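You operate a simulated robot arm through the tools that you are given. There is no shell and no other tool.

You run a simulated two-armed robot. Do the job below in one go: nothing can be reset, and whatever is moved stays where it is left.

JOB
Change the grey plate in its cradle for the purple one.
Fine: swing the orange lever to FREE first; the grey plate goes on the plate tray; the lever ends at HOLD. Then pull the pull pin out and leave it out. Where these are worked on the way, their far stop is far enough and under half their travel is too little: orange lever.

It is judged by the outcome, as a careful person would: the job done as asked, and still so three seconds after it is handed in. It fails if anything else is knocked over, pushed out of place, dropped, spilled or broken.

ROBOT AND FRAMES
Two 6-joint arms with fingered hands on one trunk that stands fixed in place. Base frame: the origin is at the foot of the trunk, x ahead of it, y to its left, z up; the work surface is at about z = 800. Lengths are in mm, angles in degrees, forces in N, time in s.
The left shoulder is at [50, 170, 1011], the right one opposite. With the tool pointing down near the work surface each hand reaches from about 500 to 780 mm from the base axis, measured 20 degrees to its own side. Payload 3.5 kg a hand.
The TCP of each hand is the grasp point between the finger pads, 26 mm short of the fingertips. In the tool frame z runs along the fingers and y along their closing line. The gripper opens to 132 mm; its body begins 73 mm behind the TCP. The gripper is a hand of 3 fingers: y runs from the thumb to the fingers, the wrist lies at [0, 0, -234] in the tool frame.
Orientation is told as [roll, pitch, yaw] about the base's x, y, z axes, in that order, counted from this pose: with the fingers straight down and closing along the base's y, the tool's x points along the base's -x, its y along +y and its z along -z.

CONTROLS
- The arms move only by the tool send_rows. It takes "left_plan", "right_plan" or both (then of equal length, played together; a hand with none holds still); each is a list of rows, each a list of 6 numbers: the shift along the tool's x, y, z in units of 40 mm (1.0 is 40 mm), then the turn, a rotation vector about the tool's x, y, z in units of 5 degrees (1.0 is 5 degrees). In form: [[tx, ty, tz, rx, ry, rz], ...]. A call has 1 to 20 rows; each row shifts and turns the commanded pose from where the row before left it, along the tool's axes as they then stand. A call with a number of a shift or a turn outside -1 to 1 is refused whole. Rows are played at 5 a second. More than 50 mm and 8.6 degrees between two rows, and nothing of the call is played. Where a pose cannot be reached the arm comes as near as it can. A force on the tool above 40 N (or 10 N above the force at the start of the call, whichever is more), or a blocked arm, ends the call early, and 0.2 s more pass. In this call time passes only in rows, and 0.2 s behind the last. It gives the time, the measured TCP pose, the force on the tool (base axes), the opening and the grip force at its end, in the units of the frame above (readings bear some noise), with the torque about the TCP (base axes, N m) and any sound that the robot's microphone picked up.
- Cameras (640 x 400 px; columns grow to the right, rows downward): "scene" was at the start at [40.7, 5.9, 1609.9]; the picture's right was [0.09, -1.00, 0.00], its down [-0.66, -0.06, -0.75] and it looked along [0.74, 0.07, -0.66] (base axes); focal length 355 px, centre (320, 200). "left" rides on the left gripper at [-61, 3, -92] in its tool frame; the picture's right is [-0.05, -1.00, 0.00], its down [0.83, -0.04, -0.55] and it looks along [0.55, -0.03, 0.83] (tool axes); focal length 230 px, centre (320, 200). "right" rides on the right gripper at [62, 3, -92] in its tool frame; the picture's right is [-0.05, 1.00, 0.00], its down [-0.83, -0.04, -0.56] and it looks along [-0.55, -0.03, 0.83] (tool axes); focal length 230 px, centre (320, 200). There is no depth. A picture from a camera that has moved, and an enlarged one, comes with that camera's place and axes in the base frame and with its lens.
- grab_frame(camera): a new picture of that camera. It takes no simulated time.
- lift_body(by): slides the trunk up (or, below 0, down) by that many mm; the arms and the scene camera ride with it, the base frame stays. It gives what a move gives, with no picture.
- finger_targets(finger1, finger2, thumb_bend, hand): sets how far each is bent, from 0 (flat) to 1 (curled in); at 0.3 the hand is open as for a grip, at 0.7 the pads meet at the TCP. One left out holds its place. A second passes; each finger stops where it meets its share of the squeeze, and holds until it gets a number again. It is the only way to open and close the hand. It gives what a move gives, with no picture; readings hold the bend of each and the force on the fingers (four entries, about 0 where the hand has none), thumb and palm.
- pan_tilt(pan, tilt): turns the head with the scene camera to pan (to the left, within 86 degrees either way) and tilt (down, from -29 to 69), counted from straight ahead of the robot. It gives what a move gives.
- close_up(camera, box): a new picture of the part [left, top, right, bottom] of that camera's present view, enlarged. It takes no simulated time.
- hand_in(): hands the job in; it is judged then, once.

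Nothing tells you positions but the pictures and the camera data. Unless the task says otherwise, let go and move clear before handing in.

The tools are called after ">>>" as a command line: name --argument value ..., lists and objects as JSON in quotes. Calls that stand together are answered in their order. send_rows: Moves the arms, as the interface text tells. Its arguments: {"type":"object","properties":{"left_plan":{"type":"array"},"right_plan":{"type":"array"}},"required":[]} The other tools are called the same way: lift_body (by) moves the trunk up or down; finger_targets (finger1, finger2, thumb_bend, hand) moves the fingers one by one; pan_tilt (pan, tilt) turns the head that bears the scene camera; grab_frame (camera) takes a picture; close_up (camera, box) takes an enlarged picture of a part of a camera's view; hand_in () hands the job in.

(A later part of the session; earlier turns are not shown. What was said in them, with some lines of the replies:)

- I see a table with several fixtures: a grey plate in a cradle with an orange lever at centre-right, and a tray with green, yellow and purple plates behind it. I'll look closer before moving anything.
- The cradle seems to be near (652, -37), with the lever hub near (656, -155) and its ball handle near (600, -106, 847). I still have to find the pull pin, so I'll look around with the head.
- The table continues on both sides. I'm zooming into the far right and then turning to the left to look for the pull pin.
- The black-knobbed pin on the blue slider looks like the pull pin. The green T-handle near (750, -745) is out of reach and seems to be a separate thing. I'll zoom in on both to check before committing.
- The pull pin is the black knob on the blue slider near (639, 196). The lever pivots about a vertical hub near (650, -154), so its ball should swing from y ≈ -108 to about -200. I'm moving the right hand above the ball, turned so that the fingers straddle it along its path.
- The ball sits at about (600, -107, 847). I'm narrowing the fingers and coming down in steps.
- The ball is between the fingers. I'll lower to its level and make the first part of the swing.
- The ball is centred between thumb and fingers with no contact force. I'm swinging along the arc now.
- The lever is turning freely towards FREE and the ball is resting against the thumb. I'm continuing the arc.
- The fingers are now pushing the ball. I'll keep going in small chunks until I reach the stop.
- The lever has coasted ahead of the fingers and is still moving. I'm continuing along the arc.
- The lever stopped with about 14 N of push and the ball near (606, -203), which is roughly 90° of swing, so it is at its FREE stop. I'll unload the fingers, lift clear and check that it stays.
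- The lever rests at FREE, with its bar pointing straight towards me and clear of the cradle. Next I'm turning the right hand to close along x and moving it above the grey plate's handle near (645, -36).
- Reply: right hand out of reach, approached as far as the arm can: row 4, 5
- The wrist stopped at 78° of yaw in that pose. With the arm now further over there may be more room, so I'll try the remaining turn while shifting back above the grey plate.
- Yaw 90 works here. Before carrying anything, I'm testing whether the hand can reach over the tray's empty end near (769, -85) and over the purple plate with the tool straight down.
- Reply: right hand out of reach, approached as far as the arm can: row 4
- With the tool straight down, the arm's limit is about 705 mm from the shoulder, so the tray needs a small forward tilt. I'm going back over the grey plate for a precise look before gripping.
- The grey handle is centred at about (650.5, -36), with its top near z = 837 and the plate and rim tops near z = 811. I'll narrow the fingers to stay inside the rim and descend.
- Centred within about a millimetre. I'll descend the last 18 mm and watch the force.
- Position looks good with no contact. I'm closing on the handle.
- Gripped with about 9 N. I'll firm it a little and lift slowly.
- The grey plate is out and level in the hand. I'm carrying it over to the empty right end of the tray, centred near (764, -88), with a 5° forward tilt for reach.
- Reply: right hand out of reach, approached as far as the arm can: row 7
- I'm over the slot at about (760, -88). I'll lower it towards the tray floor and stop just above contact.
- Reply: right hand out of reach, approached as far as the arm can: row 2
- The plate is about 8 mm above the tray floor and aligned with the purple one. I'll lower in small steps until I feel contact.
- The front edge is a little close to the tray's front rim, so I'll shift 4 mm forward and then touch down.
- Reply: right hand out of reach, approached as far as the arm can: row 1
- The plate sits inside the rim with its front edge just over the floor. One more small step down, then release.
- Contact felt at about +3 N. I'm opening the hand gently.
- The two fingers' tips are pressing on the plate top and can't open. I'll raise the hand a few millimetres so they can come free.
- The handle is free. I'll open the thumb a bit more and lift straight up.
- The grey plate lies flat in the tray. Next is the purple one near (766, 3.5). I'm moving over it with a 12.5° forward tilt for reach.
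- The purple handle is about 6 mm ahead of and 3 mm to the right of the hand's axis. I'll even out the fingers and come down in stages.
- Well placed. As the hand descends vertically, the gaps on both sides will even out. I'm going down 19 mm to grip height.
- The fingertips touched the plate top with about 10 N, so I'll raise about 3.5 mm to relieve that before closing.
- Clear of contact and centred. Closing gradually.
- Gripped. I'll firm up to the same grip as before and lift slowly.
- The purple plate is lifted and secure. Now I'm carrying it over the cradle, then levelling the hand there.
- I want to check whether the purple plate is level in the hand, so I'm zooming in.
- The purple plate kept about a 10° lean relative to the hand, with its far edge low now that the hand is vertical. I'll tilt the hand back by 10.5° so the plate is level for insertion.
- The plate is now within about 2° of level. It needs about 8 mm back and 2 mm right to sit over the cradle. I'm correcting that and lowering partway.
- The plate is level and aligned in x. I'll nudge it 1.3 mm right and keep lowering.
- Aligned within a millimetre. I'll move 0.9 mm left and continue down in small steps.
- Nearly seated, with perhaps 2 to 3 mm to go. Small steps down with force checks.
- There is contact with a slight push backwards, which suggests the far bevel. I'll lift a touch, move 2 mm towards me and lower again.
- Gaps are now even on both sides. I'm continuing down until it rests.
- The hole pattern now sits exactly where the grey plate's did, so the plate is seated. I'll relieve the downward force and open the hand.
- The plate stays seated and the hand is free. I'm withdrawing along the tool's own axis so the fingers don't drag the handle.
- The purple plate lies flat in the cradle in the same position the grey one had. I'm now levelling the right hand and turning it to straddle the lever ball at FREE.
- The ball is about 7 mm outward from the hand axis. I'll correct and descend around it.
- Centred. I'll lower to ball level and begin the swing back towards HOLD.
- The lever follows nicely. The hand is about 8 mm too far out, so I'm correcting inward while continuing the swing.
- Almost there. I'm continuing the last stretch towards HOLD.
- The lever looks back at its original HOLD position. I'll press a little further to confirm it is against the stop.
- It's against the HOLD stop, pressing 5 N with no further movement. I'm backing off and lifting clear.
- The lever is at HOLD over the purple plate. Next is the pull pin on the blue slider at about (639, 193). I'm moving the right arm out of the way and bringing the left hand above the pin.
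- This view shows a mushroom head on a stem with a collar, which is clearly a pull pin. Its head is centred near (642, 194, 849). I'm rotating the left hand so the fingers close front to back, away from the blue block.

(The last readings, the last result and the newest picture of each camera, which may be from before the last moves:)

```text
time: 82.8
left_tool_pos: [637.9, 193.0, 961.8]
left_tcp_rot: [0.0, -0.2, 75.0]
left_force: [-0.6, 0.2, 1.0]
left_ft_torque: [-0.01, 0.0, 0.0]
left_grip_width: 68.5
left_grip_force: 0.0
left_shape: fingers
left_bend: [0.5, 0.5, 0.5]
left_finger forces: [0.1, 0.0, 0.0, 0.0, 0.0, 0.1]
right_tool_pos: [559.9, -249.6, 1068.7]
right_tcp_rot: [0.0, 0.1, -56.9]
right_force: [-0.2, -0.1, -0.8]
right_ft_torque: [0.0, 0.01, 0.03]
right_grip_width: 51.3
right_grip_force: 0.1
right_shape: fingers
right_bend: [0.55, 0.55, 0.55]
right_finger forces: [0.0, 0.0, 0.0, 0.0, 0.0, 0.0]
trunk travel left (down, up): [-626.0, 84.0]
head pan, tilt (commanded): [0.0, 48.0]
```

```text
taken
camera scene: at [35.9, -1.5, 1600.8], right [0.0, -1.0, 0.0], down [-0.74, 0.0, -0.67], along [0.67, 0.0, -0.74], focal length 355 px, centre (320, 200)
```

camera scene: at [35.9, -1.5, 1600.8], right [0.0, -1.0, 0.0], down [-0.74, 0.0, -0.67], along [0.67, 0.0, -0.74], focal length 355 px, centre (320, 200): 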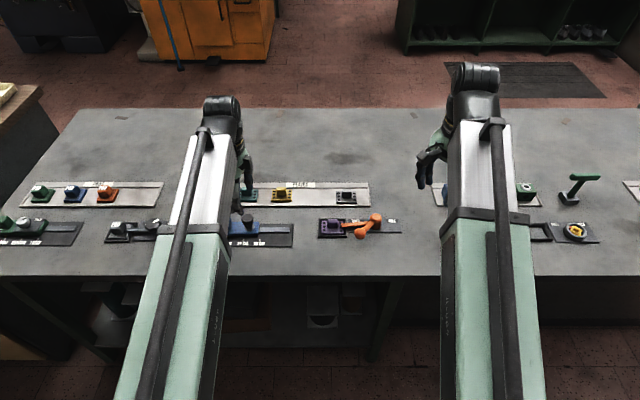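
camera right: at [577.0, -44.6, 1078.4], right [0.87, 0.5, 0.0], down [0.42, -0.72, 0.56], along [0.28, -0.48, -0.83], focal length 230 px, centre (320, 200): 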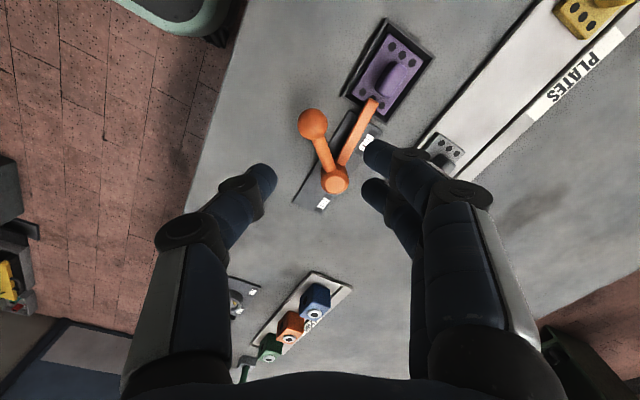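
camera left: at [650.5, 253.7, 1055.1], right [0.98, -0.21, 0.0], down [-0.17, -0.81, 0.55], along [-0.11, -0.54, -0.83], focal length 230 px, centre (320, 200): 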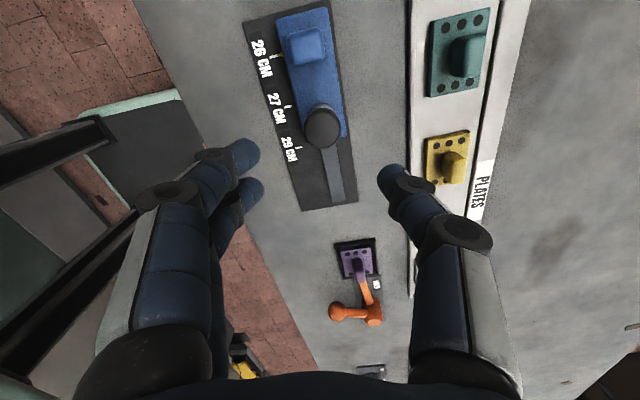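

The pin is nearly on the hand's axis. I'll make a small correction and descend in stages.

>>> send_rows --left_plan '[[-0.05, -0.045, 0.6, 0, 0, 0], [0, 0, 0.6, 0, 0, 0], [0, 0, 0.6, 0, 0, 0], [0, 0, 0, 0, 0, 0]]'

>>> grab_frame --camera "left"

>>> close_up --camera "scene" --box '[210, 200, 306, 260]'

```text
time: 83.8
left_tool_pos: [640.1, 194.5, 890.9]
left_tcp_rot: [0.0, -0.1, 75.0]
left_force: [-0.9, 0.0, 0.1]
left_ft_torque: [0.01, 0.01, -0.03]
left_grip_width: 68.5
left_grip_force: 0.0
left_shape: fingers
left_bend: [0.5, 0.5, 0.5]
left_finger forces: [0.1, 0.0, 0.0, 0.1, 0.0, 0.0]
right_tool_pos: [560.5, -249.8, 1067.4]
right_tcp_rot: [0.1, 0.1, -56.9]
right_force: [-0.1, -0.3, -0.5]
right_ft_torque: [-0.03, 0.02, 0.01]
right_grip_width: 51.0
right_grip_force: 0.0
right_shape: fingers
right_bend: [0.55, 0.55, 0.55]
right_finger forces: [0.0, 0.1, 0.1, 0.1, 0.1, 0.0]
trunk travel left (down, up): [-626.0, 84.0]
head pan, tilt (commanded): [0.0, 48.0]
```

```text
taken
camera left: at [652.2, 254.8, 982.8], right [0.98, -0.21, 0.0], down [-0.17, -0.81, 0.55], along [-0.11, -0.54, -0.83], focal length 230 px, centre (320, 200)
```

left: 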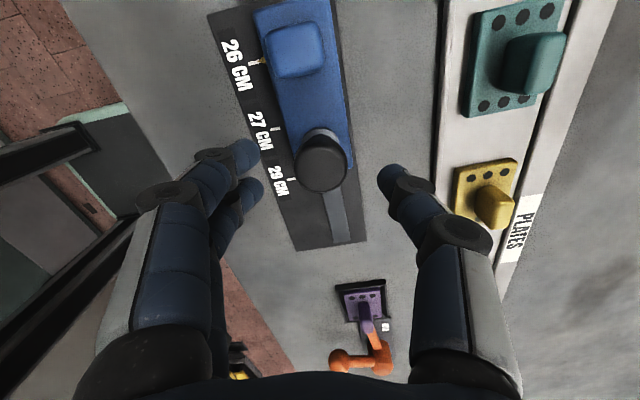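

```text
6.67 times, centred on (258, 230) of scene
camera zoom: at [35.9, -1.5, 1600.8], right [0.0, -1.0, 0.0], down [-0.74, 0.0, -0.67], along [0.67, 0.0, -0.74], focal length 2366 px, centre (733, 0)
```

zoom: 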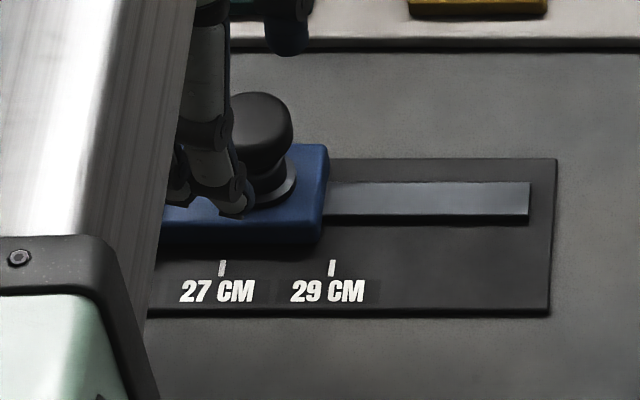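

Centred on the pin. I'm lowering so that the pads are around its head.

>>> send_rows --left_plan '[[0, 0, 0.5, 0, 0, 0], [0, 0, 0.5, 0, 0, 0], [0, 0, 0, 0, 0, 0]]'

>>> grab_frame --camera "left"

>>> close_up --camera "scene" --box '[210, 200, 306, 260]'

>>> close_up --camera "left" --box '[240, 120, 400, 220]'

```text
time: 84.6
left_tool_pos: [639.5, 193.8, 851.9]
left_tcp_rot: [0.0, -0.1, 75.0]
left_force: [0.0, 0.0, 0.2]
left_ft_torque: [0.03, 0.02, 0.0]
left_grip_width: 68.3
left_grip_force: 0.0
left_shape: fingers
left_bend: [0.5, 0.5, 0.5]
left_finger forces: [0.0, 0.0, 0.0, 0.1, 0.0, 0.0]
right_tool_pos: [561.2, -248.3, 1068.6]
right_tcp_rot: [0.0, 0.0, -57.0]
right_force: [-0.7, -0.5, -0.4]
right_ft_torque: [-0.02, 0.02, -0.03]
right_grip_width: 51.1
right_grip_force: 0.1
right_shape: fingers
right_bend: [0.55, 0.55, 0.55]
right_finger forces: [0.0, 0.0, 0.0, 0.0, 0.0, 0.0]
trunk travel left (down, up): [-626.0, 84.0]
head pan, tilt (commanded): [0.0, 48.0]
```

```text
taken
camera left: at [652.0, 254.7, 943.5], right [0.98, -0.21, 0.0], down [-0.17, -0.81, 0.55], along [-0.11, -0.54, -0.83], focal length 230 px, centre (320, 200)
```

left: 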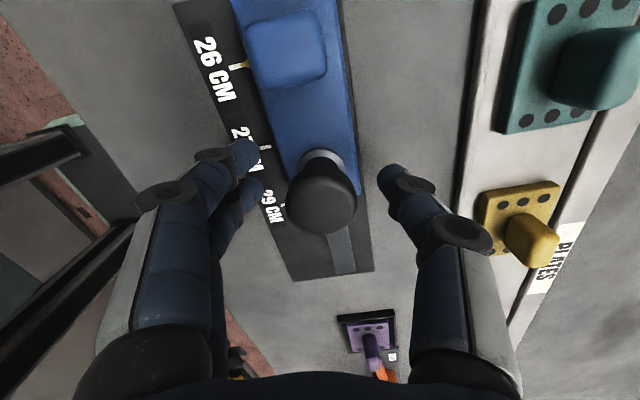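

```text
6.67 times, centred on (258, 230) of scene
camera zoom: at [35.9, -1.5, 1600.8], right [0.0, -1.0, 0.0], down [-0.74, 0.0, -0.67], along [0.67, 0.0, -0.74], focal length 2366 px, centre (733, 0)
```

zoom: 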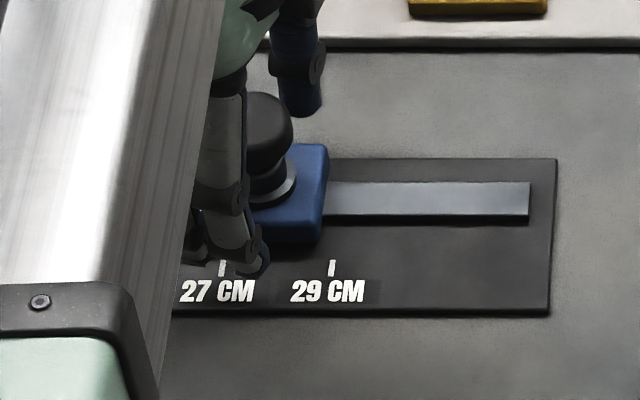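

```text
4.00 times, centred on (320, 170) of left
camera zoom: at [652.0, 254.7, 943.5], right [0.98, -0.21, 0.0], down [-0.17, -0.81, 0.55], along [-0.11, -0.54, -0.83], focal length 920 px, centre (320, 320)
```

zoom: 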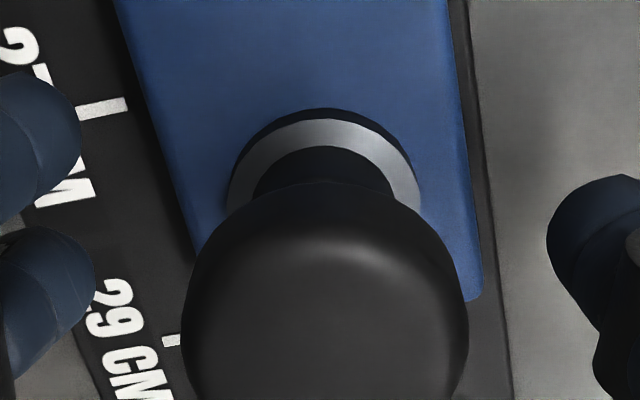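

The head is at the pad level. I'll go 5 mm lower to grip just under its widest point, then close.

>>> send_rows --left_plan '[[0, 0, 0.12, 0, 0, 0], [0, 0, 0, 0, 0, 0]]'

>>> finger_targets --hand "left" --finger1 0.6 --finger2 0.6 --thumb_bend 0.6

>>> close_up --camera "left" --box '[240, 120, 400, 220]'

```text
time: 85.2
left_tool_pos: [639.8, 193.8, 847.1]
left_tcp_rot: [0.0, -0.1, 75.0]
left_force: [0.1, -0.2, 0.0]
left_ft_torque: [-0.02, 0.01, 0.01]
left_grip_width: 68.4
left_grip_force: 0.0
left_shape: fingers
left_bend: [0.5, 0.5, 0.5]
left_finger forces: [0.1, 0.0, 0.0, 0.0, 0.0, 0.0]
right_tool_pos: [561.3, -249.0, 1068.2]
right_tcp_rot: [0.1, 0.0, -56.9]
right_force: [0.5, 0.5, 0.1]
right_ft_torque: [0.02, 0.03, 0.03]
right_grip_width: 51.1
right_grip_force: 0.1
right_shape: fingers
right_bend: [0.55, 0.55, 0.55]
right_finger forces: [0.0, 0.0, 0.0, 0.1, 0.0, 0.1]
trunk travel left (down, up): [-626.0, 84.0]
head pan, tilt (commanded): [0.0, 48.0]
```

```text
time: 86.2
left_tool_pos: [640.0, 195.0, 846.7]
left_tcp_rot: [0.0, -0.1, 75.1]
left_force: [-0.5, 0.0, -0.4]
left_ft_torque: [0.0, 0.02, 0.08]
left_grip_width: 47.1
left_grip_force: 2.8
left_shape: fingers
left_bend: [0.56, 0.59, 0.58]
left_finger forces: [2.8, 0.7, 0.0, 0.0, 2.7, 0.0]
right_tool_pos: [560.8, -250.2, 1067.2]
right_tcp_rot: [-0.1, 0.1, -57.0]
right_force: [-0.1, -0.5, -1.5]
right_ft_torque: [-0.01, 0.03, -0.04]
right_grip_width: 51.3
right_grip_force: 0.1
right_shape: fingers
right_bend: [0.55, 0.55, 0.55]
right_finger forces: [0.0, 0.0, 0.0, 0.0, 0.0, 0.1]
trunk travel left (down, up): [-626.0, 84.0]
head pan, tilt (commanded): [0.0, 48.0]
```

```text
4.00 times, centred on (320, 170) of left
camera zoom: at [652.4, 255.1, 938.6], right [0.98, -0.21, 0.0], down [-0.17, -0.81, 0.55], along [-0.11, -0.54, -0.83], focal length 920 px, centre (320, 320)
```

zoom: 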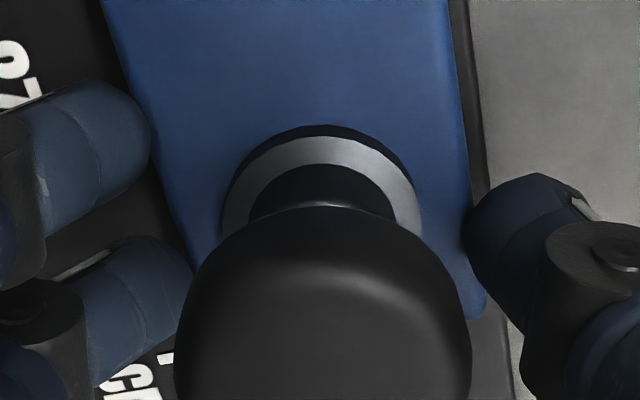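

The fingertips are pinching the slider body's edges rather than the knob, so I'm still too low. I'll reopen, raise about 10 mm, and close again.

>>> finger_targets --hand "left" --finger1 0.51 --finger2 0.51 --thumb_bend 0.51

>>> send_rows --left_plan '[[0, 0, -0.15, 0, 0, 0], [0, 0, -0.12, 0, 0, 0], [0, 0, 0, 0, 0, 0]]'

>>> finger_targets --hand "left" --finger1 0.58 --finger2 0.58 --thumb_bend 0.58

>>> close_up --camera "left" --box '[240, 120, 400, 220]'

>>> close_up --camera "scene" --box '[210, 200, 306, 260]'

```text
time: 87.2
left_tool_pos: [640.1, 194.1, 846.8]
left_tcp_rot: [0.0, -0.1, 75.0]
left_force: [-0.9, 0.3, -0.4]
left_ft_torque: [0.02, 0.02, -0.02]
left_grip_width: 63.8
left_grip_force: 0.1
left_shape: fingers
left_bend: [0.51, 0.51, 0.51]
left_finger forces: [0.1, 0.0, 0.1, 0.0, 0.0, 0.1]
right_tool_pos: [560.0, -249.1, 1068.4]
right_tcp_rot: [0.1, 0.0, -56.9]
right_force: [0.1, -0.2, -0.7]
right_ft_torque: [-0.03, 0.0, 0.0]
right_grip_width: 51.0
right_grip_force: 0.1
right_shape: fingers
right_bend: [0.55, 0.55, 0.55]
right_finger forces: [0.0, 0.0, 0.1, 0.1, 0.0, 0.0]
trunk travel left (down, up): [-626.0, 84.0]
head pan, tilt (commanded): [0.0, 48.0]
```

```text
time: 88.0
left_tool_pos: [639.3, 194.2, 856.4]
left_tcp_rot: [0.0, 0.0, 75.1]
left_force: [-0.4, 0.2, -0.4]
left_ft_torque: [0.0, 0.02, 0.01]
left_grip_width: 63.7
left_grip_force: 0.0
left_shape: fingers
left_bend: [0.51, 0.51, 0.51]
left_finger forces: [0.0, 0.0, 0.0, 0.0, 0.1, 0.0]
right_tool_pos: [561.2, -249.1, 1068.2]
right_tcp_rot: [0.0, 0.0, -57.0]
right_force: [0.2, -0.3, -0.6]
right_ft_torque: [-0.02, -0.02, 0.01]
right_grip_width: 51.0
right_grip_force: 0.1
right_shape: fingers
right_bend: [0.55, 0.55, 0.55]
right_finger forces: [0.1, 0.1, 0.0, 0.0, 0.0, 0.0]
trunk travel left (down, up): [-626.0, 84.0]
head pan, tilt (commanded): [0.0, 48.0]
```

```text
time: 89.0
left_tool_pos: [638.5, 194.3, 856.1]
left_tcp_rot: [0.0, -0.1, 75.0]
left_force: [-0.6, 0.4, -0.1]
left_ft_torque: [0.01, -0.02, 0.01]
left_grip_width: 45.3
left_grip_force: 0.0
left_shape: fingers
left_bend: [0.57, 0.57, 0.57]
left_finger forces: [0.1, 0.0, 0.1, 0.0, 0.0, 0.0]
right_tool_pos: [560.3, -250.0, 1068.4]
right_tcp_rot: [-0.1, 0.0, -56.9]
right_force: [0.1, 0.1, 0.2]
right_ft_torque: [0.04, -0.02, 0.0]
right_grip_width: 51.3
right_grip_force: 0.1
right_shape: fingers
right_bend: [0.55, 0.55, 0.55]
right_finger forces: [0.1, 0.0, 0.0, 0.1, 0.1, 0.1]
trunk travel left (down, up): [-626.0, 84.0]
head pan, tilt (commanded): [0.0, 48.0]
```

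```text
4.00 times, centred on (320, 170) of left
camera zoom: at [652.3, 254.9, 949.3], right [0.98, -0.21, 0.0], down [-0.17, -0.81, 0.55], along [-0.11, -0.54, -0.83], focal length 920 px, centre (320, 320)
```

zoom: 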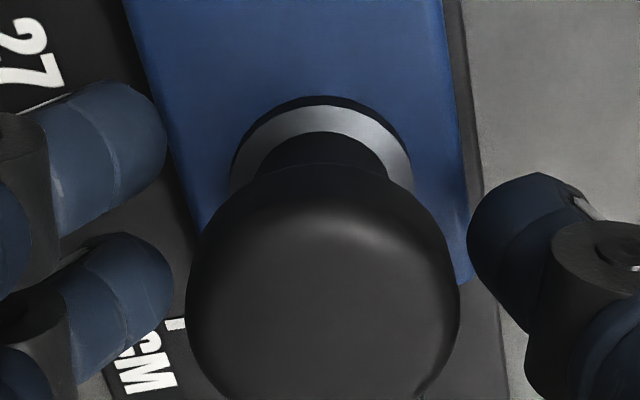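

```text
6.67 times, centred on (258, 230) of scene
camera zoom: at [35.9, -1.5, 1600.8], right [0.0, -1.0, 0.0], down [-0.74, 0.0, -0.67], along [0.67, 0.0, -0.74], focal length 2366 px, centre (733, 0)
```

zoom: 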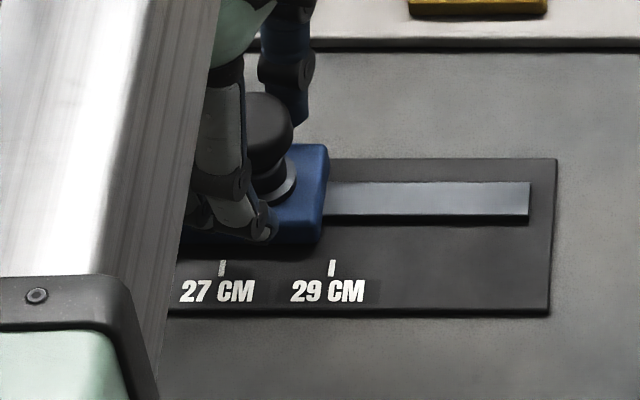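

The fingertips are now clear above the slider and straddle the head. Closing on it.

>>> finger_targets --hand "left" --finger1 0.65 --finger2 0.65 --thumb_bend 0.65

>>> close_up --camera "left" --box '[240, 120, 400, 220]'

>>> close_up --camera "scene" --box '[210, 200, 306, 260]'

```text
time: 90.0
left_tool_pos: [639.5, 194.7, 856.5]
left_tcp_rot: [0.0, -0.1, 75.0]
left_force: [2.0, -0.5, -0.9]
left_ft_torque: [-0.01, -0.01, 0.0]
left_grip_width: 21.8
left_grip_force: 1.4
left_shape: fingers
left_bend: [0.65, 0.65, 0.64]
left_finger forces: [0.0, 0.0, 0.1, 0.0, 2.1, 0.0]
right_tool_pos: [560.8, -248.5, 1068.3]
right_tcp_rot: [0.0, 0.0, -57.0]
right_force: [-0.1, 0.5, -1.1]
right_ft_torque: [0.0, 0.01, -0.02]
right_grip_width: 51.0
right_grip_force: 0.0
right_shape: fingers
right_bend: [0.55, 0.55, 0.55]
right_finger forces: [0.1, 0.0, 0.0, 0.0, 0.0, 0.0]
trunk travel left (down, up): [-626.0, 84.0]
head pan, tilt (commanded): [0.0, 48.0]
```

```text
4.00 times, centred on (320, 170) of left
camera zoom: at [652.5, 254.8, 949.2], right [0.98, -0.21, 0.0], down [-0.17, -0.81, 0.55], along [-0.12, -0.54, -0.83], focal length 920 px, centre (320, 320)
```

zoom: 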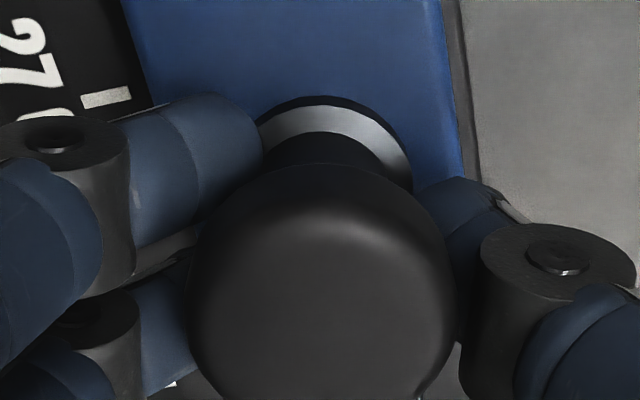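

```text
6.67 times, centred on (258, 230) of scene
camera zoom: at [36.2, -1.5, 1600.8], right [0.0, -1.0, 0.0], down [-0.74, 0.0, -0.67], along [0.67, 0.0, -0.74], focal length 2366 px, centre (733, 0)
```

zoom: 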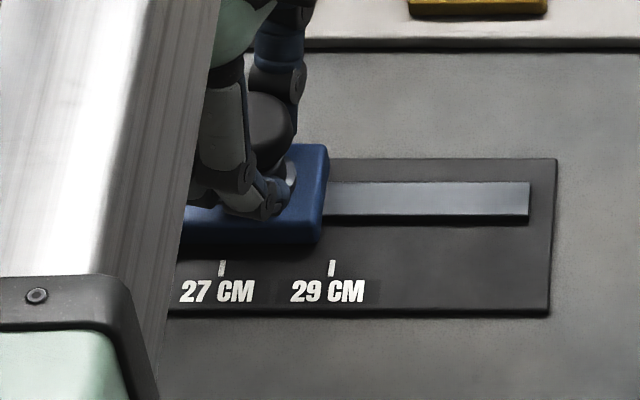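

The fingertips are tucked under the mushroom head around the stem, so it's hooked positively. I'll close a bit more and then pull up slowly.

>>> finger_targets --hand "left" --finger1 0.7 --finger2 0.7 --thumb_bend 0.68

>>> send_rows --left_plan '[[0, 0, -0.1, 0, 0, 0], [0, 0, -0.1, 0, 0, 0], [0, 0, 0, 0, 0, 0]]'

>>> close_up --camera "left" --box '[240, 120, 400, 220]'

>>> close_up --camera "scene" --box '[210, 200, 306, 260]'

```text
time: 91.0
left_tool_pos: [638.8, 194.7, 856.2]
left_tcp_rot: [0.0, -0.1, 75.0]
left_force: [1.8, -0.9, -2.2]
left_ft_torque: [-0.02, 0.07, 0.02]
left_grip_width: 17.6
left_grip_force: 4.5
left_shape: fingers
left_bend: [0.67, 0.68, 0.66]
left_finger forces: [1.7, 1.2, 0.1, 0.0, 5.8, 0.1]
right_tool_pos: [560.5, -249.5, 1068.4]
right_tcp_rot: [-0.1, 0.0, -56.9]
right_force: [0.4, 0.8, 1.0]
right_ft_torque: [-0.02, 0.03, -0.04]
right_grip_width: 51.4
right_grip_force: 0.0
right_shape: fingers
right_bend: [0.55, 0.55, 0.55]
right_finger forces: [0.1, 0.1, 0.1, 0.1, 0.1, 0.1]
trunk travel left (down, up): [-626.0, 84.0]
head pan, tilt (commanded): [0.0, 48.0]
```

```text
time: 91.8
left_tool_pos: [640.1, 194.5, 864.5]
left_tcp_rot: [0.0, -0.1, 74.9]
left_force: [-0.9, -1.1, -5.1]
left_ft_torque: [-0.04, -0.02, 0.01]
left_grip_width: 16.6
left_grip_force: 4.1
left_shape: fingers
left_bend: [0.68, 0.68, 0.66]
left_finger forces: [1.6, 2.0, 0.0, 0.0, 5.0, 0.0]
right_tool_pos: [560.6, -250.0, 1067.6]
right_tcp_rot: [0.1, 0.0, -57.0]
right_force: [0.4, -0.3, 0.1]
right_ft_torque: [0.01, 0.01, 0.01]
right_grip_width: 51.2
right_grip_force: 0.0
right_shape: fingers
right_bend: [0.55, 0.55, 0.55]
right_finger forces: [0.0, 0.0, 0.0, 0.0, 0.1, 0.1]
trunk travel left (down, up): [-626.0, 84.0]
head pan, tilt (commanded): [0.0, 48.0]
```

```text
4.00 times, centred on (320, 170) of left
camera zoom: at [653.3, 254.9, 956.7], right [0.98, -0.21, 0.0], down [-0.17, -0.81, 0.55], along [-0.12, -0.54, -0.83], focal length 920 px, centre (320, 320)
```

zoom: 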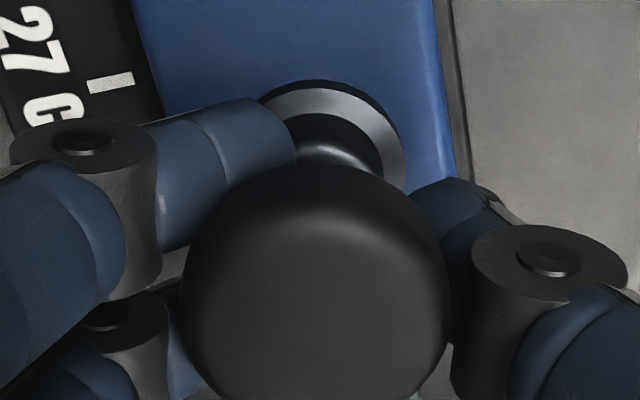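

```text
6.67 times, centred on (258, 230) of scene
camera zoom: at [36.4, -1.5, 1600.8], right [0.0, -1.0, 0.0], down [-0.74, 0.0, -0.67], along [0.67, 0.0, -0.74], focal length 2366 px, centre (733, 0)
```

zoom: 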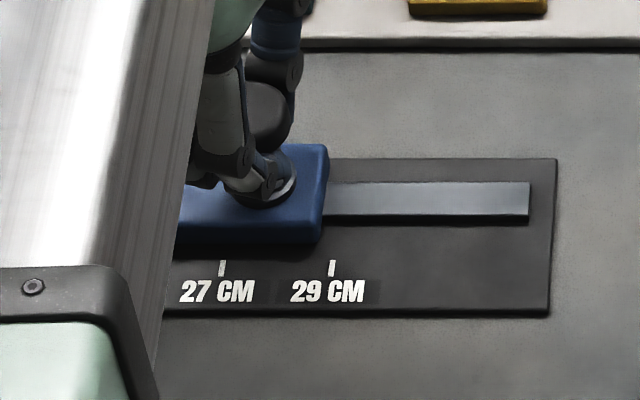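

The pin is rising with the hand at about 5 N of pull, and the bright shank is now showing. I'm continuing up to its stop.

>>> send_rows --left_plan '[[0, 0, -0.1, 0, 0, 0], [0, 0, -0.1, 0, 0, 0], [0, 0, 0, 0, 0, 0]]'

>>> close_up --camera "left" --box '[240, 120, 400, 220]'

>>> close_up --camera "scene" --box '[210, 200, 306, 260]'

```text
time: 92.6
left_tool_pos: [640.7, 193.4, 873.4]
left_tcp_rot: [-0.1, 0.0, 75.0]
left_force: [2.1, 0.0, 1.9]
left_ft_torque: [0.01, 0.03, 0.0]
left_grip_width: 15.0
left_grip_force: 3.8
left_shape: fingers
left_bend: [0.68, 0.69, 0.67]
left_finger forces: [2.0, 1.2, 0.0, 0.0, 4.1, 0.0]
right_tool_pos: [560.6, -248.6, 1067.9]
right_tcp_rot: [0.0, 0.0, -56.9]
right_force: [-0.5, 0.4, -0.5]
right_ft_torque: [-0.03, 0.01, 0.01]
right_grip_width: 51.2
right_grip_force: 0.0
right_shape: fingers
right_bend: [0.55, 0.55, 0.55]
right_finger forces: [0.0, 0.0, 0.0, 0.0, 0.0, 0.0]
trunk travel left (down, up): [-626.0, 84.0]
head pan, tilt (commanded): [0.0, 48.0]
```

```text
4.00 times, centred on (320, 170) of left
camera zoom: at [653.2, 254.5, 965.6], right [0.98, -0.21, 0.0], down [-0.17, -0.81, 0.55], along [-0.11, -0.54, -0.83], focal length 920 px, centre (320, 320)
```

zoom: 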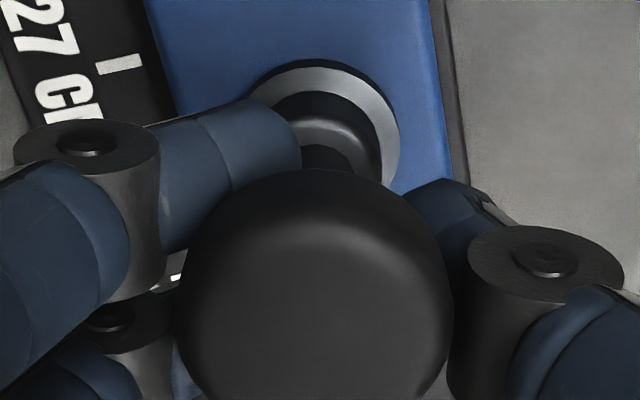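

```text
6.67 times, centred on (258, 230) of scene
camera zoom: at [35.9, -1.5, 1600.9], right [0.0, -1.0, 0.0], down [-0.74, 0.0, -0.67], along [0.67, 0.0, -0.74], focal length 2366 px, centre (733, 0)
```

zoom: 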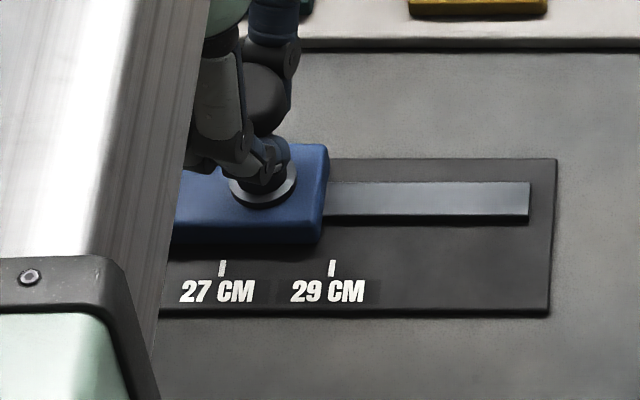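

>>> send_rows --left_plan '[[0, 0, -0.1, 0, 0, 0], [0, 0, 0, 0, 0, 0]]'

>>> close_up --camera "left" --box '[240, 120, 400, 220]'

>>> close_up --camera "scene" --box '[210, 200, 306, 260]'

```text
time: 93.2
left_tool_pos: [640.4, 193.5, 878.2]
left_tcp_rot: [0.0, -0.1, 75.0]
left_force: [3.3, -0.2, 2.0]
left_ft_torque: [-0.01, 0.0, -0.01]
left_grip_width: 14.9
left_grip_force: 3.7
left_shape: fingers
left_bend: [0.68, 0.69, 0.67]
left_finger forces: [1.9, 0.9, 0.0, 0.0, 4.7, 0.0]
right_tool_pos: [560.4, -249.7, 1068.6]
right_tcp_rot: [-0.1, 0.0, -56.9]
right_force: [-0.3, -0.5, 0.0]
right_ft_torque: [0.0, -0.01, 0.0]
right_grip_width: 50.9
right_grip_force: 0.0
right_shape: fingers
right_bend: [0.55, 0.55, 0.55]
right_finger forces: [0.1, 0.0, 0.0, 0.1, 0.0, 0.1]
trunk travel left (down, up): [-626.0, 84.0]
head pan, tilt (commanded): [0.0, 48.0]
```

```text
4.00 times, centred on (320, 170) of left
camera zoom: at [653.0, 254.4, 969.3], right [0.98, -0.21, 0.0], down [-0.17, -0.81, 0.55], along [-0.11, -0.54, -0.83], focal length 920 px, centre (320, 320)
```

zoom: 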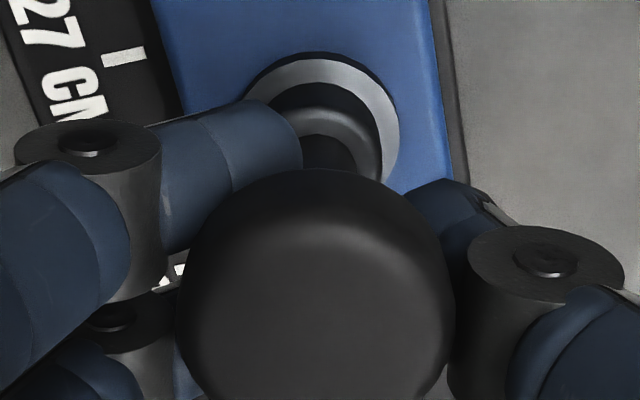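

```text
6.67 times, centred on (258, 230) of scene
camera zoom: at [36.1, -1.5, 1600.8], right [0.0, -1.0, 0.0], down [-0.74, 0.0, -0.67], along [0.67, 0.0, -0.74], focal length 2366 px, centre (733, 0)
```

zoom: 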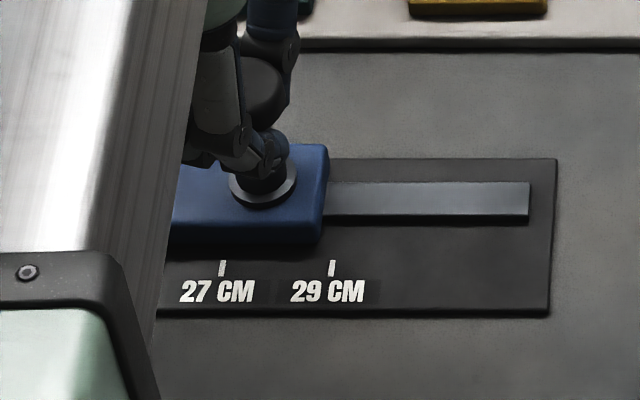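

Still rising smoothly. Continuing.

>>> send_rows --left_plan '[[0, 0, -0.1, 0, 0, 0], [0, 0, -0.1, 0, 0, 0], [0, 0, 0, 0, 0, 0]]'

>>> close_up --camera "left" --box '[240, 100, 400, 200]'

>>> close_up --camera "scene" --box '[210, 200, 306, 260]'

```text
time: 94.0
left_tool_pos: [641.6, 193.4, 883.3]
left_tcp_rot: [0.1, 0.0, 75.0]
left_force: [1.3, -1.6, -17.4]
left_ft_torque: [-0.03, -0.08, 0.01]
left_grip_width: 17.9
left_grip_force: 8.6
left_shape: fingers
left_bend: [0.66, 0.67, 0.65]
left_finger forces: [5.4, 5.1, 0.0, 0.0, 6.3, 0.0]
right_tool_pos: [561.5, -249.0, 1067.2]
right_tcp_rot: [-0.1, 0.1, -56.8]
right_force: [0.3, 0.2, 0.1]
right_ft_torque: [-0.04, 0.0, -0.04]
right_grip_width: 51.3
right_grip_force: 0.1
right_shape: fingers
right_bend: [0.55, 0.55, 0.55]
right_finger forces: [0.1, 0.0, 0.0, 0.0, 0.0, 0.0]
trunk travel left (down, up): [-626.0, 84.0]
head pan, tilt (commanded): [0.0, 48.0]
```

```text
4.00 times, centred on (320, 150) of left
camera zoom: at [653.9, 254.5, 975.1], right [0.98, -0.21, 0.0], down [-0.17, -0.81, 0.56], along [-0.12, -0.54, -0.83], focal length 920 px, centre (320, 400)
```

zoom: 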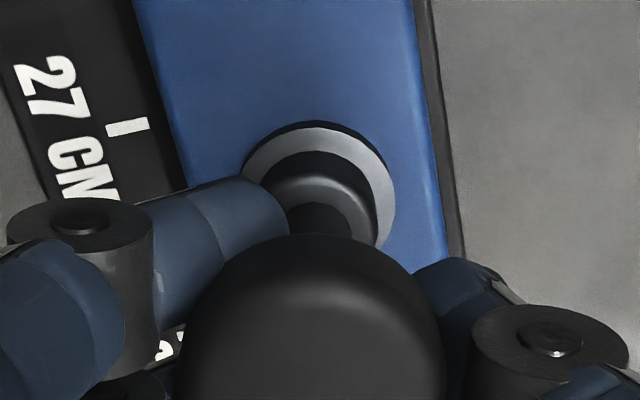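

```text
6.67 times, centred on (258, 230) of scene
camera zoom: at [37.7, -1.2, 1600.6], right [0.0, -1.0, 0.0], down [-0.74, 0.0, -0.67], along [0.67, 0.0, -0.74], focal length 2366 px, centre (733, 0)
```

zoom: 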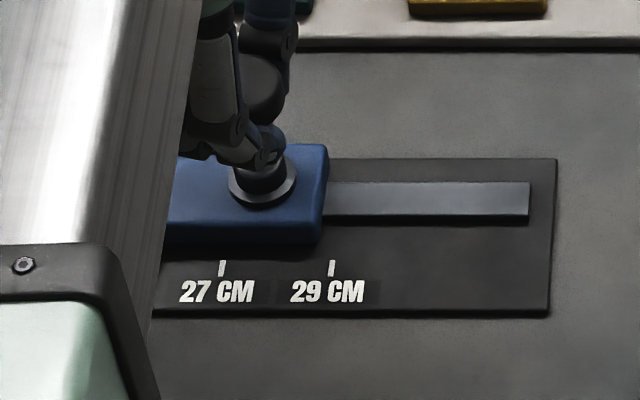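

A firm stop at about 17 N, so the pin is fully out after roughly 22 mm of travel. I'll ease the tension slightly and then open the fingers to see whether it stays.

>>> send_rows --left_plan '[[0, 0, 0.04, 0, 0, 0], [0, 0, 0, 0, 0, 0]]'

>>> finger_targets --hand "left" --finger1 0.62 --finger2 0.62 --thumb_bend 0.62

>>> close_up --camera "left" --box '[240, 100, 400, 200]'

>>> close_up --camera "scene" --box '[210, 200, 306, 260]'

```text
time: 94.6
left_tool_pos: [641.5, 195.0, 881.9]
left_tcp_rot: [0.0, -0.1, 75.0]
left_force: [2.1, -1.7, -13.1]
left_ft_torque: [-0.02, -0.03, 0.02]
left_grip_width: 18.0
left_grip_force: 7.1
left_shape: fingers
left_bend: [0.67, 0.67, 0.65]
left_finger forces: [3.9, 3.7, 0.0, 0.0, 6.6, 0.1]
right_tool_pos: [562.1, -249.3, 1068.3]
right_tcp_rot: [-0.1, -0.1, -56.9]
right_force: [-0.4, 0.1, 0.0]
right_ft_torque: [0.01, 0.02, 0.02]
right_grip_width: 50.7
right_grip_force: 0.1
right_shape: fingers
right_bend: [0.55, 0.55, 0.55]
right_finger forces: [0.1, 0.0, 0.0, 0.0, 0.1, 0.0]
trunk travel left (down, up): [-626.0, 84.0]
head pan, tilt (commanded): [0.0, 48.0]
```

```text
time: 95.6
left_tool_pos: [639.4, 194.3, 882.5]
left_tcp_rot: [0.0, -0.1, 75.0]
left_force: [1.0, -0.2, 1.0]
left_ft_torque: [-0.01, -0.01, -0.01]
left_grip_width: 28.5
left_grip_force: 0.0
left_shape: fingers
left_bend: [0.62, 0.62, 0.62]
left_finger forces: [0.1, 0.0, 0.0, 0.0, 0.0, 0.0]
right_tool_pos: [559.9, -249.3, 1068.3]
right_tcp_rot: [-0.1, 0.0, -57.0]
right_force: [0.2, -0.1, 0.2]
right_ft_torque: [-0.05, -0.01, -0.01]
right_grip_width: 51.1
right_grip_force: 0.0
right_shape: fingers
right_bend: [0.55, 0.55, 0.55]
right_finger forces: [0.1, 0.1, 0.1, 0.0, 0.1, 0.1]
trunk travel left (down, up): [-626.0, 84.0]
head pan, tilt (commanded): [0.0, 48.0]
```

```text
4.00 times, centred on (320, 150) of left
camera zoom: at [652.4, 254.7, 975.4], right [0.98, -0.21, 0.0], down [-0.17, -0.81, 0.55], along [-0.11, -0.54, -0.83], focal length 920 px, centre (320, 400)
```

zoom: 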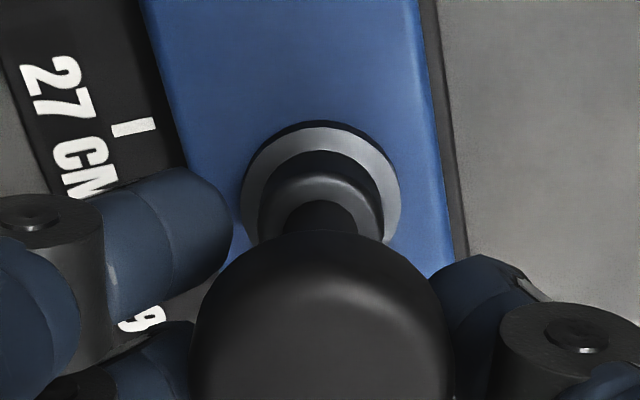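

```text
6.67 times, centred on (258, 230) of scene
camera zoom: at [35.9, -1.5, 1600.8], right [0.0, -1.0, 0.0], down [-0.74, 0.0, -0.67], along [0.67, 0.0, -0.74], focal length 2366 px, centre (733, 0)
```

zoom: 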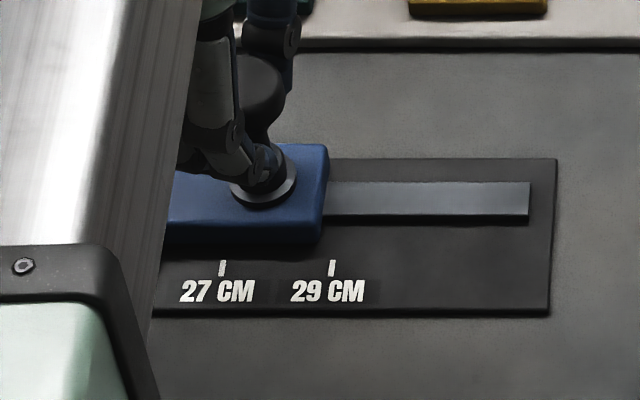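

The pin stays out with no load. I'm opening wider and checking again.

>>> finger_targets --hand "left" --finger1 0.5 --finger2 0.5 --thumb_bend 0.5

>>> grab_frame --camera "left"

>>> close_up --camera "scene" --box '[210, 200, 306, 260]'

```text
time: 96.6
left_tool_pos: [640.1, 193.3, 882.8]
left_tcp_rot: [0.0, -0.1, 74.9]
left_force: [0.0, -0.6, -0.4]
left_ft_torque: [-0.03, 0.02, 0.01]
left_grip_width: 66.8
left_grip_force: 0.2
left_shape: fingers
left_bend: [0.5, 0.5, 0.5]
left_finger forces: [0.0, 0.0, 0.0, 0.1, 0.1, 0.0]
right_tool_pos: [561.0, -247.9, 1069.2]
right_tcp_rot: [0.0, 0.0, -56.8]
right_force: [-0.2, 1.0, -0.9]
right_ft_torque: [0.03, -0.02, 0.04]
right_grip_width: 51.4
right_grip_force: 0.0
right_shape: fingers
right_bend: [0.55, 0.55, 0.55]
right_finger forces: [0.0, 0.0, 0.0, 0.1, 0.0, 0.0]
trunk travel left (down, up): [-626.0, 84.0]
head pan, tilt (commanded): [0.0, 48.0]
```

```text
taken
camera left: at [652.5, 254.7, 975.4], right [0.98, -0.21, 0.0], down [-0.17, -0.81, 0.55], along [-0.11, -0.54, -0.83], focal length 230 px, centre (320, 200)
```

left: 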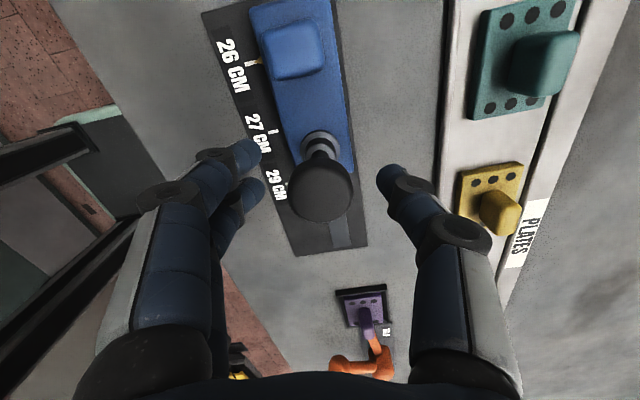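

```text
6.67 times, centred on (258, 230) of scene
camera zoom: at [35.9, -1.5, 1600.8], right [0.0, -1.0, 0.0], down [-0.74, 0.0, -0.67], along [0.67, 0.0, -0.74], focal length 2366 px, centre (733, 0)
```

zoom: 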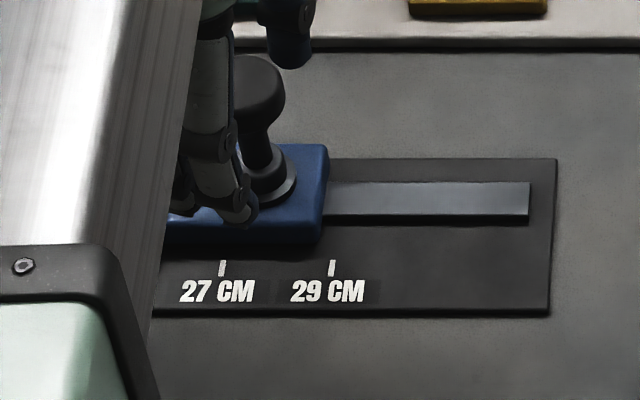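

The pin stands raised and the slider hasn't moved from 26 cm. I'm lifting the left hand clear and backing away.

>>> send_rows --left_plan '[[0, 0, -0.5, 0, 0, 0], [0, 0, -0.8, 0, 0, 0], [0, 0, -1, 0, 0, 0], [0, 0, -1, 0, 0, 0], [0, 0, -1, 0, 0, 0], [0.2, 0.6, -0.8, 0, 0, 0], [0.2, 0.6, -0.8, 0, 0, 0], [0, 0, 0, 0, 0, 0]]'

>>> grab_frame --camera "left"

>>> grab_frame --camera "scene"

>>> close_up --camera "scene" --box '[210, 170, 450, 320]'

```text
time: 98.4
left_tool_pos: [590.6, 192.0, 1116.2]
left_tcp_rot: [0.0, -0.1, 74.9]
left_force: [0.3, 0.0, -0.3]
left_ft_torque: [0.01, -0.03, 0.0]
left_grip_width: 67.7
left_grip_force: 0.0
left_shape: fingers
left_bend: [0.5, 0.5, 0.5]
left_finger forces: [0.0, 0.1, 0.0, 0.1, 0.1, 0.0]
right_tool_pos: [560.7, -249.7, 1069.7]
right_tcp_rot: [0.1, 0.0, -56.9]
right_force: [-0.6, 0.0, 0.2]
right_ft_torque: [0.0, 0.01, -0.02]
right_grip_width: 51.1
right_grip_force: 0.1
right_shape: fingers
right_bend: [0.55, 0.55, 0.55]
right_finger forces: [0.1, 0.1, 0.0, 0.0, 0.0, 0.0]
trunk travel left (down, up): [-626.0, 84.0]
head pan, tilt (commanded): [0.0, 48.0]
```

```text
taken
camera left: at [603.4, 251.4, 1209.6], right [0.98, -0.21, 0.0], down [-0.17, -0.81, 0.55], along [-0.12, -0.54, -0.83], focal length 230 px, centre (320, 200)
```

left: 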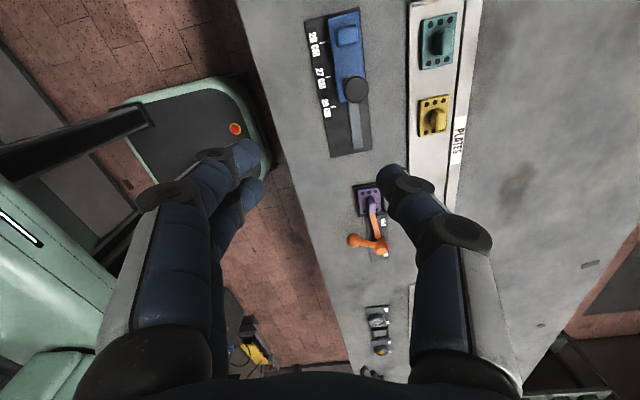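

```text
taken
camera scene: at [36.1, -1.5, 1600.8], right [0.0, -1.0, 0.0], down [-0.74, 0.0, -0.67], along [0.67, 0.0, -0.74], focal length 355 px, centre (320, 200)
```

scene: 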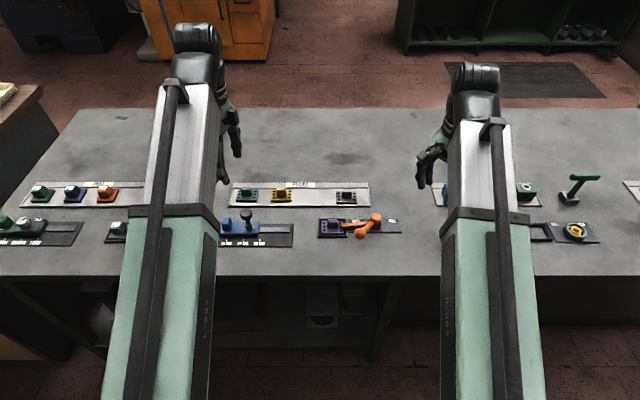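

```text
2.67 times, centred on (330, 245) of scene
camera zoom: at [36.1, -1.5, 1600.8], right [0.0, -1.0, 0.0], down [-0.74, 0.0, -0.67], along [0.67, 0.0, -0.74], focal length 947 px, centre (293, 80)
```

zoom: 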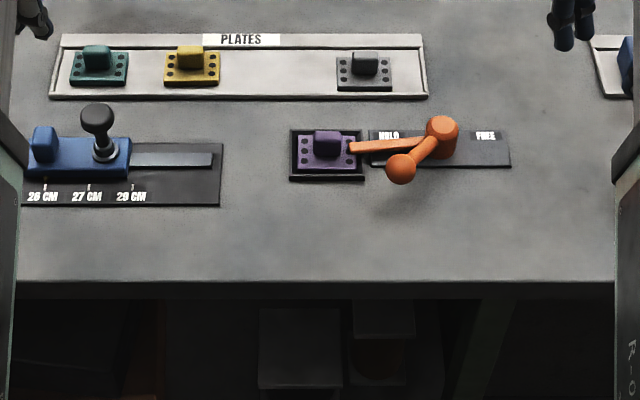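

Everything appears in place: purple in the cradle, the lever at HOLD, grey on the tray and the pin raised. I'll take one last close look before handing in.

>>> close_up --camera "scene" --box '[300, 200, 412, 270]'

>>> close_up --camera "scene" --box '[205, 195, 301, 255]'

>>> close_up --camera "scene" --box '[220, 170, 380, 270]'

>>> close_up --camera "left" --box '[330, 170, 410, 270]'

```text
5.71 times, centred on (356, 235) of scene
camera zoom: at [36.1, -1.5, 1600.8], right [0.0, -1.0, 0.0], down [-0.74, 0.0, -0.67], along [0.67, 0.0, -0.74], focal length 2028 px, centre (114, 0)
```

zoom: 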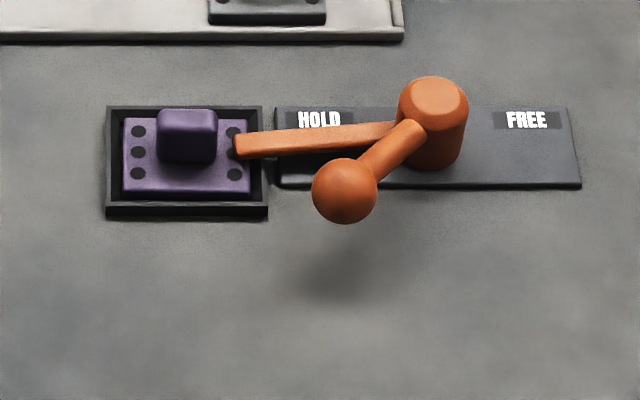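

```text
6.67 times, centred on (253, 225) of scene
camera zoom: at [36.1, -1.5, 1600.8], right [0.0, -1.0, 0.0], down [-0.74, 0.0, -0.67], along [0.67, 0.0, -0.74], focal length 2366 px, centre (767, 33)
```

zoom: 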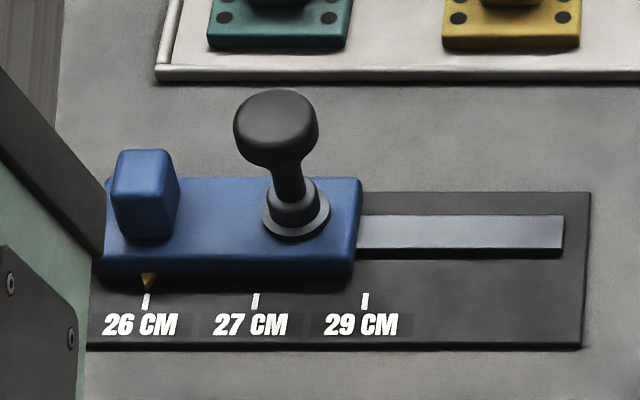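

```text
4.00 times, centred on (300, 220) of scene
camera zoom: at [36.1, -1.5, 1600.8], right [0.0, -1.0, 0.0], down [-0.74, 0.0, -0.67], along [0.67, 0.0, -0.74], focal length 1420 px, centre (400, 120)
```

zoom: 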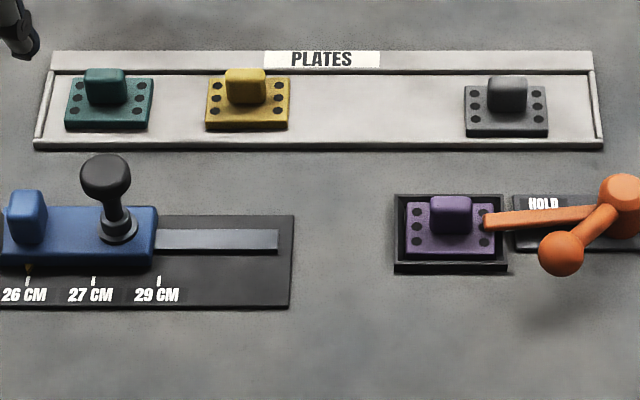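

```text
4.00 times, centred on (370, 220) of left
camera zoom: at [603.4, 251.4, 1209.6], right [0.98, -0.21, 0.0], down [-0.17, -0.81, 0.55], along [-0.12, -0.54, -0.83], focal length 920 px, centre (120, 120)
```

zoom: 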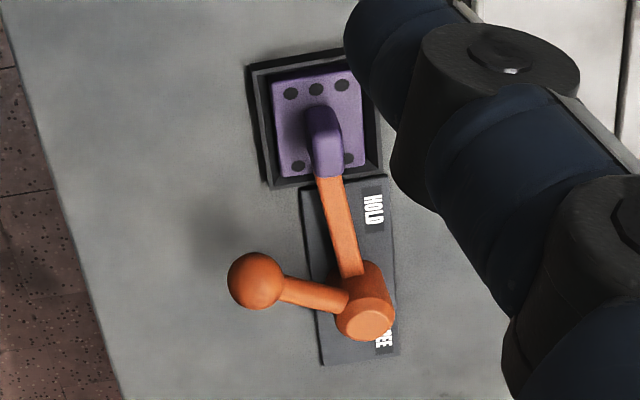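

The purple plate sits flat in the cradle with the lever bar over it at HOLD, and the grey plate lies on the plate tray. The pull pin is standing out with the slider still at 26 cm, and both hands are clear. I'm handing in.

>>> hand_in

```text
The job is handed in.
```

The purple plate is now in the cradle in place of the grey one, and I've handed the job in; no verdict has come back.

- **Lever:** I swung the orange lever to its FREE stop before touching the plates. It is now back against its HOLD stop, with its bar over the purple plate.
- **Plates:** the grey plate lies flat on the plate tray, at the right-hand end. The purple plate sits flat in the cradle, where the grey one was.
- **Pull pin:** nothing I could see was labelled "pull pin", so I took it to be the black knob on the blue slider. I pulled it up about 22 mm to its stop. It stayed out after I let go, and the slider still reads 26 cm.

On my first try at the pin, the fingertips closed lightly on the edges of the slider body. I reopened and went in higher, and the slider did not move. In the final pictures nothing else looks knocked or shifted, and both hands are clear.
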